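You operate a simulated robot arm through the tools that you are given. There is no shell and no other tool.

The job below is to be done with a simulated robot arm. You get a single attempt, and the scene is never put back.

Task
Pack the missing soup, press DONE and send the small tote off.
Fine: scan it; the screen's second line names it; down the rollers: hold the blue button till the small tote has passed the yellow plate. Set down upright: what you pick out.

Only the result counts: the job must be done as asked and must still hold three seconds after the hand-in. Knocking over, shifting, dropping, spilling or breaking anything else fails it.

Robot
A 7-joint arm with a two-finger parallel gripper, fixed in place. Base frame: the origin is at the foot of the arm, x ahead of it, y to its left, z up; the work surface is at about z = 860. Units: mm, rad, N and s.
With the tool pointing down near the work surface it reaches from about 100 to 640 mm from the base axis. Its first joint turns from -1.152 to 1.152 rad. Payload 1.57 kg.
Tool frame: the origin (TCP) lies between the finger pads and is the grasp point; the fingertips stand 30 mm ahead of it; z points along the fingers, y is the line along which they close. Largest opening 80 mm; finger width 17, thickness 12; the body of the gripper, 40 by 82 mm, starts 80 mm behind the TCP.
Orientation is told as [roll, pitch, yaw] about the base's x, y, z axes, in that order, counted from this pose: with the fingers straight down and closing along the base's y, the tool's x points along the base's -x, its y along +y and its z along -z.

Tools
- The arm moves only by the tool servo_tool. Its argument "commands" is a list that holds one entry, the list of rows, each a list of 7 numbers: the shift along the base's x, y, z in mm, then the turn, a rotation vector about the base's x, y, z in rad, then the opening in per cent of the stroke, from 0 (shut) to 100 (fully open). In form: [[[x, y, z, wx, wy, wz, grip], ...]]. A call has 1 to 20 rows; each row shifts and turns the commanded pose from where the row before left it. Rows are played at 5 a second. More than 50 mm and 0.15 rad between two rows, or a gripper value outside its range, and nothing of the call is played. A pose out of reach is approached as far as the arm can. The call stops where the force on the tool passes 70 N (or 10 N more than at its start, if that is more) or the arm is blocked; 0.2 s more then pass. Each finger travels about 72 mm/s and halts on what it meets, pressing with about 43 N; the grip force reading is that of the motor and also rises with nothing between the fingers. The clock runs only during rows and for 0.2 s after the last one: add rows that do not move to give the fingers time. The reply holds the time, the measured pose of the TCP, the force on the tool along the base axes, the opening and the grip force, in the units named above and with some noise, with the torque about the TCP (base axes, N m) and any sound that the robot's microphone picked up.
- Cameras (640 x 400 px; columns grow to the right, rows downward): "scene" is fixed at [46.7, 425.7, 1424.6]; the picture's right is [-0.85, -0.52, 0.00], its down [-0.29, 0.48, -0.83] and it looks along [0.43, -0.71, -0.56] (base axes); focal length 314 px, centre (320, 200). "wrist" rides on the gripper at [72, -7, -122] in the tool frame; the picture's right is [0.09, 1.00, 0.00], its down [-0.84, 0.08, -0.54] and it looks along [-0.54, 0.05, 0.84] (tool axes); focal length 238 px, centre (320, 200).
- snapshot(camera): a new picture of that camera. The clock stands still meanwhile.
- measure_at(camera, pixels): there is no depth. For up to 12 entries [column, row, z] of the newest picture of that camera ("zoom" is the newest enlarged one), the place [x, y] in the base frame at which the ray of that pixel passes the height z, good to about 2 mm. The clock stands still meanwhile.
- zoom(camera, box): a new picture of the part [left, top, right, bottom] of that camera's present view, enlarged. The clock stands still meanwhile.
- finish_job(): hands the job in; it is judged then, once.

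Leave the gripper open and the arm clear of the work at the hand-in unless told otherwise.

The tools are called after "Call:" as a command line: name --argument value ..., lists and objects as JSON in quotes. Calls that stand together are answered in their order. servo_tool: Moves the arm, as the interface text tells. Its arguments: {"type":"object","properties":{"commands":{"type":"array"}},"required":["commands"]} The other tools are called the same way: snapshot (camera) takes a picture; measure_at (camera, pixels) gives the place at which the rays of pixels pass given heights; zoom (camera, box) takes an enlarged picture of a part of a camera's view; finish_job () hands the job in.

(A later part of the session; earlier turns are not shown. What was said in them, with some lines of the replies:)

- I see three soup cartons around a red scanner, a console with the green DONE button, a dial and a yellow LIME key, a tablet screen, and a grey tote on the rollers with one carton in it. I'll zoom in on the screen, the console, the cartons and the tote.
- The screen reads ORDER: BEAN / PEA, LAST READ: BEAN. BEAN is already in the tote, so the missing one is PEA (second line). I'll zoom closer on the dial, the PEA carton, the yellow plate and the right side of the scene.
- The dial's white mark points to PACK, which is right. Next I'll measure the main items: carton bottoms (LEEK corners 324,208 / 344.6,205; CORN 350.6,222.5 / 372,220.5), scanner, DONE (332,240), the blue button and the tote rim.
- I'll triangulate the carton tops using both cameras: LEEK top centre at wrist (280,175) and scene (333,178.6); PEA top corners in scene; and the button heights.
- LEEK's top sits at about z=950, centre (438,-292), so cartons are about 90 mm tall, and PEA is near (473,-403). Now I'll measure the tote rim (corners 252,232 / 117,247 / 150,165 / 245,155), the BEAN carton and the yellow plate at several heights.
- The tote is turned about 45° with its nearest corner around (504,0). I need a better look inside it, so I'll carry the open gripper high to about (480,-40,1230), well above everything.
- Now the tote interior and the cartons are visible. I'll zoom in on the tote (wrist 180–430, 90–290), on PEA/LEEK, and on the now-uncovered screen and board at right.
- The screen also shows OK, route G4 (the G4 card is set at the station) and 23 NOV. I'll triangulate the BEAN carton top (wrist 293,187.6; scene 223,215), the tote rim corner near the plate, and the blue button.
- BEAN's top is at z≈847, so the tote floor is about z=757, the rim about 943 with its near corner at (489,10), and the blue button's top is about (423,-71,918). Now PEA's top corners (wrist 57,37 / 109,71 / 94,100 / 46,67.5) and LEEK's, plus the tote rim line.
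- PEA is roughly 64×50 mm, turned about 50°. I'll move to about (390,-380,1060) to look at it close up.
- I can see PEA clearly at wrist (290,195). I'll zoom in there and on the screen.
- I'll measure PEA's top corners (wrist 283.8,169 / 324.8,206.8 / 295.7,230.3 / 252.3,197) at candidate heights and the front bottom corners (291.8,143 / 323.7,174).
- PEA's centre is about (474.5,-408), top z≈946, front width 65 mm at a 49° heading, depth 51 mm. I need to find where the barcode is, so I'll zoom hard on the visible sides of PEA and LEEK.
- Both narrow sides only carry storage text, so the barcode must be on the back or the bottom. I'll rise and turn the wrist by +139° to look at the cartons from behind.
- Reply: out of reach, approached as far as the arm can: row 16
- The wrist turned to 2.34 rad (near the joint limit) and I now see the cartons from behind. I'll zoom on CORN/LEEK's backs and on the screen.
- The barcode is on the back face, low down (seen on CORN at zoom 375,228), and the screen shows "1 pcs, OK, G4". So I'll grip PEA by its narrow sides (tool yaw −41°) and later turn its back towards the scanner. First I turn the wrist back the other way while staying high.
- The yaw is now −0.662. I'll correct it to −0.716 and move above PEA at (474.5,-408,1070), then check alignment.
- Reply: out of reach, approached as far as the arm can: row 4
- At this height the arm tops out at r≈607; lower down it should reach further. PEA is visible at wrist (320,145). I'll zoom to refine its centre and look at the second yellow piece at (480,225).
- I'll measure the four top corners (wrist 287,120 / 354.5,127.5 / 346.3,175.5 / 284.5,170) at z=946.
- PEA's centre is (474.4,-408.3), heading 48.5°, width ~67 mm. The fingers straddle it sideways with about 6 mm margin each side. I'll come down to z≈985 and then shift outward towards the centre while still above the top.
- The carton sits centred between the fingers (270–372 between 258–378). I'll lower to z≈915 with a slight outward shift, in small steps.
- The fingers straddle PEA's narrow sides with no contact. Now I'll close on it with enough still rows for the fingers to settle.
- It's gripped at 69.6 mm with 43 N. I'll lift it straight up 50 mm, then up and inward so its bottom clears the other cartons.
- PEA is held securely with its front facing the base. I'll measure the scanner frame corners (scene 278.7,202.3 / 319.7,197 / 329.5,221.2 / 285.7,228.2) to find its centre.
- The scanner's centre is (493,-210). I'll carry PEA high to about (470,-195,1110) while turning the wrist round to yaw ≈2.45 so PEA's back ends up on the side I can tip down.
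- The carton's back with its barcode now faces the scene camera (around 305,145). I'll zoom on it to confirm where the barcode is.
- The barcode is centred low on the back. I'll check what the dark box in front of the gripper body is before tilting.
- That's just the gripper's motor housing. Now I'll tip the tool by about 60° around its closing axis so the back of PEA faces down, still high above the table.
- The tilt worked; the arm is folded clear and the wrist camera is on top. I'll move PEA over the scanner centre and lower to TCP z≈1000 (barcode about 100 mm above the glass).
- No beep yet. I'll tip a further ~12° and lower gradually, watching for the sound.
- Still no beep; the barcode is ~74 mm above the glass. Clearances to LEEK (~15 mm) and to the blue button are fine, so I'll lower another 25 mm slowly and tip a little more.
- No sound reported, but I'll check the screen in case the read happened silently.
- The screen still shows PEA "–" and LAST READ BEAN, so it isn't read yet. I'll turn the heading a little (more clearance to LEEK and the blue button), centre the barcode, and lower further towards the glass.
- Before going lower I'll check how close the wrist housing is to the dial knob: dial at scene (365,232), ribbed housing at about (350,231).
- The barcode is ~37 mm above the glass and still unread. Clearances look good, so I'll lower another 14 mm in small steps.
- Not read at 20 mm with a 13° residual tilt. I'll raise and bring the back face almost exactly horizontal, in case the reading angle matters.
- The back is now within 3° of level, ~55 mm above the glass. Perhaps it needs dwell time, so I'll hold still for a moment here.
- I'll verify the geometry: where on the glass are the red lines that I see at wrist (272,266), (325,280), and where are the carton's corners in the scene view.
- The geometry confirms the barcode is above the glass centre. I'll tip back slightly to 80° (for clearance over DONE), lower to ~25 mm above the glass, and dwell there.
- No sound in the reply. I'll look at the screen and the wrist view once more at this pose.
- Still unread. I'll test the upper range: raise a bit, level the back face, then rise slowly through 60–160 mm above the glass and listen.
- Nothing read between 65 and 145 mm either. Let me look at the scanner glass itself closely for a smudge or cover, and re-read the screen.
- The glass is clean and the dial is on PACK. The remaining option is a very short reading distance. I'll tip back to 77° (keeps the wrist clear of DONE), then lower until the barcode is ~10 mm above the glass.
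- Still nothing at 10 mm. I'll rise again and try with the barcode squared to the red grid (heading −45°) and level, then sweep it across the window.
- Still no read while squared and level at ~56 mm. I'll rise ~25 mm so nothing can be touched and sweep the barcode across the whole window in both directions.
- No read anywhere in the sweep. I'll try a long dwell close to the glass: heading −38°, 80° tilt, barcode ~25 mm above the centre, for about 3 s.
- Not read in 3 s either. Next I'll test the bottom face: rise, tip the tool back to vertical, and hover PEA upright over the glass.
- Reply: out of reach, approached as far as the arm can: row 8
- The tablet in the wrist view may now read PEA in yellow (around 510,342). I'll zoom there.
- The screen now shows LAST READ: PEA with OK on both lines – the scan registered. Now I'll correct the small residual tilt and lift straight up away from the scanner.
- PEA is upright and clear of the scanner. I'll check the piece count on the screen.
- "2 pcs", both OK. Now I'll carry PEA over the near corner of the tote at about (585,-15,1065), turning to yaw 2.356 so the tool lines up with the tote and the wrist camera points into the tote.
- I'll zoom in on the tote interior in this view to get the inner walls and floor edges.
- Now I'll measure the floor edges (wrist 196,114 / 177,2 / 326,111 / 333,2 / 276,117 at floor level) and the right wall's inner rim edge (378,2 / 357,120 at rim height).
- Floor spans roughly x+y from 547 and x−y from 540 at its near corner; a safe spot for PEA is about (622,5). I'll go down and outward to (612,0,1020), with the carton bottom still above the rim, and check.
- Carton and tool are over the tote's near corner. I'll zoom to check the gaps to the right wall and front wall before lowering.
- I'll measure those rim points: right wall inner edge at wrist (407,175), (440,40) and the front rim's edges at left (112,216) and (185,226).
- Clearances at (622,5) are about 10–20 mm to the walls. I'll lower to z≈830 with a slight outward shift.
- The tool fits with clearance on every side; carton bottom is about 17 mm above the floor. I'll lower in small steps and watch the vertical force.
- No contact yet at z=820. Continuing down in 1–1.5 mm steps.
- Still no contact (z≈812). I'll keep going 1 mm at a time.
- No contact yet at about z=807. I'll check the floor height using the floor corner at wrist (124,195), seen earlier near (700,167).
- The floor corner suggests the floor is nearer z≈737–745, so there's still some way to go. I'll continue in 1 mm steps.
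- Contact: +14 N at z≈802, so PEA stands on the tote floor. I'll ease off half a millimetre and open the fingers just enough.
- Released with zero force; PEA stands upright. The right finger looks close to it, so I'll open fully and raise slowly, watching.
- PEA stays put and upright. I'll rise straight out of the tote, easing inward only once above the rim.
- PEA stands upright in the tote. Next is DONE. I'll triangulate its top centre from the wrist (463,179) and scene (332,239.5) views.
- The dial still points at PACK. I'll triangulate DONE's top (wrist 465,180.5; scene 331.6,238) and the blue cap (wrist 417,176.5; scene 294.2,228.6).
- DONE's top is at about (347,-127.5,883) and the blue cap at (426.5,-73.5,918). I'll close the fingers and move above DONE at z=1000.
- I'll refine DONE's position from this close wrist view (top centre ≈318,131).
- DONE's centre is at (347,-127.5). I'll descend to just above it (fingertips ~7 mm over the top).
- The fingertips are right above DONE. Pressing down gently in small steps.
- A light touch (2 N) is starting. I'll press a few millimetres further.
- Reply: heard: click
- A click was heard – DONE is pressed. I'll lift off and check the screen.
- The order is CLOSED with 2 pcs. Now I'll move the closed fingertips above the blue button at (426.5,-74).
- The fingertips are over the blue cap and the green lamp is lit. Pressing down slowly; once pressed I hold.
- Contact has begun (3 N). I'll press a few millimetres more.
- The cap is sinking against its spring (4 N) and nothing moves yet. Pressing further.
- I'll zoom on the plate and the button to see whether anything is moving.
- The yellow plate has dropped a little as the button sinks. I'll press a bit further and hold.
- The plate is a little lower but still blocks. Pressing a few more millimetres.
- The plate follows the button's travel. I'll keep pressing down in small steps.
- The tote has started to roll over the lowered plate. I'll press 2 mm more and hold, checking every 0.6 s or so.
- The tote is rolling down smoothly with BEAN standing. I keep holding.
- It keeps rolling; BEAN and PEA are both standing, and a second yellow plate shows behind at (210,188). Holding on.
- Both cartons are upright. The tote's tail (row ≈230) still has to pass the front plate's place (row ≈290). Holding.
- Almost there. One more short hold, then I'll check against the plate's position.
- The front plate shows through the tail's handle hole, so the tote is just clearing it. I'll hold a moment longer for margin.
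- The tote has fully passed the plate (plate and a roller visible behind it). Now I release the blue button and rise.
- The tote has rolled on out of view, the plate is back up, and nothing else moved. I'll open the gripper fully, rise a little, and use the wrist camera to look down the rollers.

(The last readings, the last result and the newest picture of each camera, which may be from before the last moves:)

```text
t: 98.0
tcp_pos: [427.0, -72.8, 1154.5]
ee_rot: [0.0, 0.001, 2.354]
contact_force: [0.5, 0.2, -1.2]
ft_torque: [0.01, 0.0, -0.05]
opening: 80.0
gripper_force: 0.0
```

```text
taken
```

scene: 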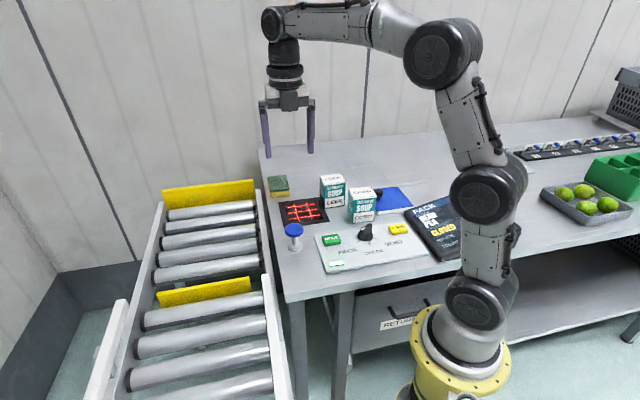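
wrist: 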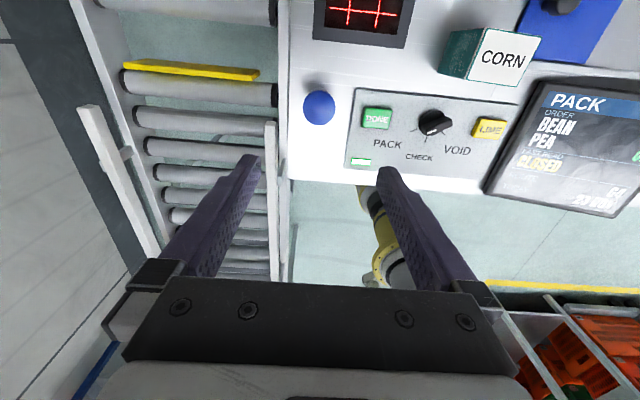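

Everything on the table is as it was. I'll tilt the tool slightly to look further down the rollers and see where the tote has stopped.

Call:
servo_tool --commands '[[[0, 0, 10, 0.1, 0.1, 0, 100], [0, 0, 10, 0.1, 0.1, 0, 100], [0, 0, 10, 0.1, 0.1, 0, 100], [0, 0, 0, 0.1, 0.1, 0, 100], [0, 0, 0, 0, 0, 0, 100]]]'

Call:
snapshot --camera "wrist"

```text
t: 99.2
tcp_pos: [402.4, -65.6, 1151.6]
ee_rot: [0.0, -0.521, 2.356]
contact_force: [0.4, -0.3, 0.6]
ft_torque: [0.02, 0.01, -0.02]
opening: 80.3
gripper_force: 0.1
out of reach, approached as far as the arm can: row 3, 4
```

```text
taken
```

wrist: 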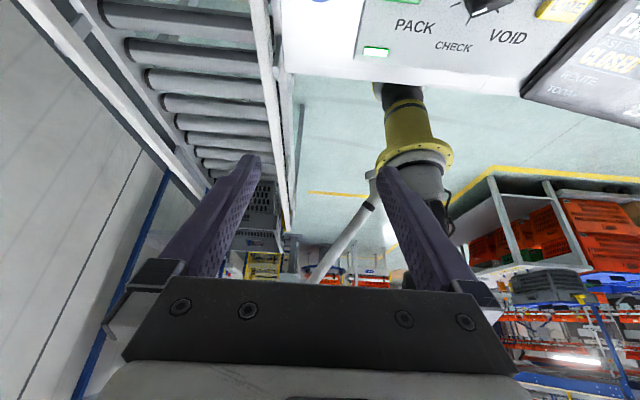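

The tote shows far down the rollers behind the finger at about (262,205). I'll zoom there.

Call:
zoom --camera "wrist" --box '[210, 150, 310, 280]'

```text
3.08 times, centred on (260, 215) of wrist
```

zoom: 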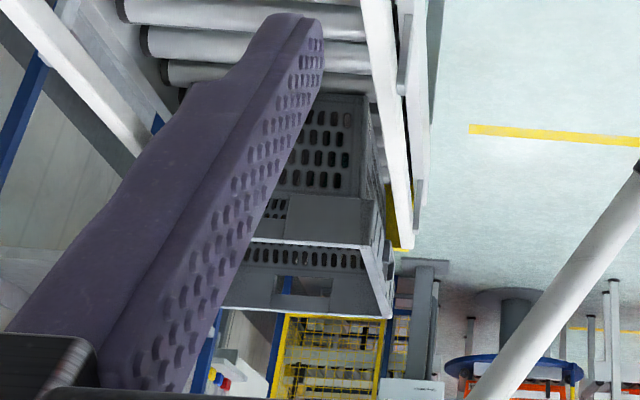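

The tote has come to rest at the end of the rollers. I'll pan slightly to see whether both cartons still stand.

Call:
servo_tool --commands '[[[0, 0, 0, 0, 0, -0.12, 100], [0, 0, 0, 0, 0, -0.1, 100], [0, 0, 0, 0, 0, 0, 100], [0, 0, 0, 0, 0, 0, 100]]]'

Call:
snapshot --camera "wrist"

Call:
zoom --camera "wrist" --box '[250, 150, 370, 280]'

```text
t: 100.2
tcp_pos: [403.4, -65.0, 1149.5]
ee_rot: [0.001, -0.565, 2.134]
contact_force: [0.8, 0.7, -0.5]
ft_torque: [0.0, 0.02, 0.0]
opening: 80.2
gripper_force: 0.1
```

```text
taken
```

wrist: 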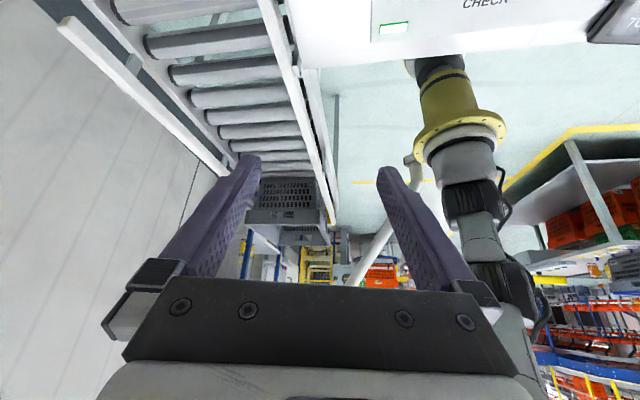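

```text
3.08 times, centred on (310, 215) of wrist
```

zoom: 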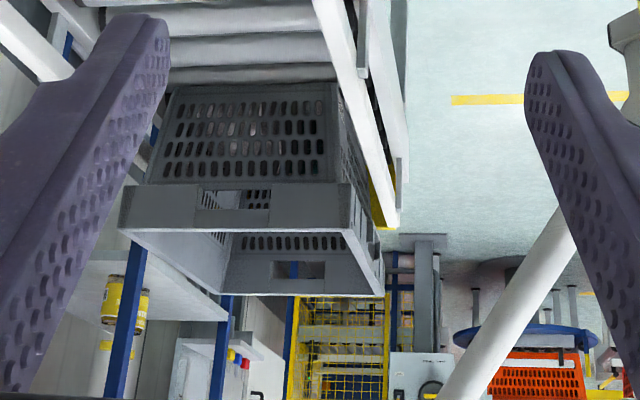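

The tote rests level at the end of the rollers, past both plates. The screen reads CLOSED with 2 pcs, the other cartons, sponge, dial and buttons are undisturbed, and the arm is clear with the gripper open. I'll hand in.

Call:
finish_job

```text
The job is handed in.
```

I packed the PEA soup, pressed DONE, and sent the small tote down the rollers. The job is handed in, but I haven't seen how it was judged.

- **Scan:** The order was BEAN and PEA, and BEAN was already in the tote. The scanner did not read PEA at first, and I never worked out which position finally did it. It then showed LAST READ: PEA, with both lines OK and 2 pcs.
- **Packing:** I set PEA upright in the tote's near corner. It was still standing when I let go.
- **DONE:** The press gave a click and the screen changed to CLOSED.
- **Sending off:** I held the blue button until the tote had fully passed the yellow plate, then released it. The tote came to rest level at the far end of the rollers.

PEA was last seen upright partway through the roll, and BEAN slightly later. I could not see inside the tote once it stopped, so I can't confirm they were still standing then.

In the last overview picture, LEEK, CORN and the sponge were where they started. At the hand-in the gripper was open and the arm clear of the work.
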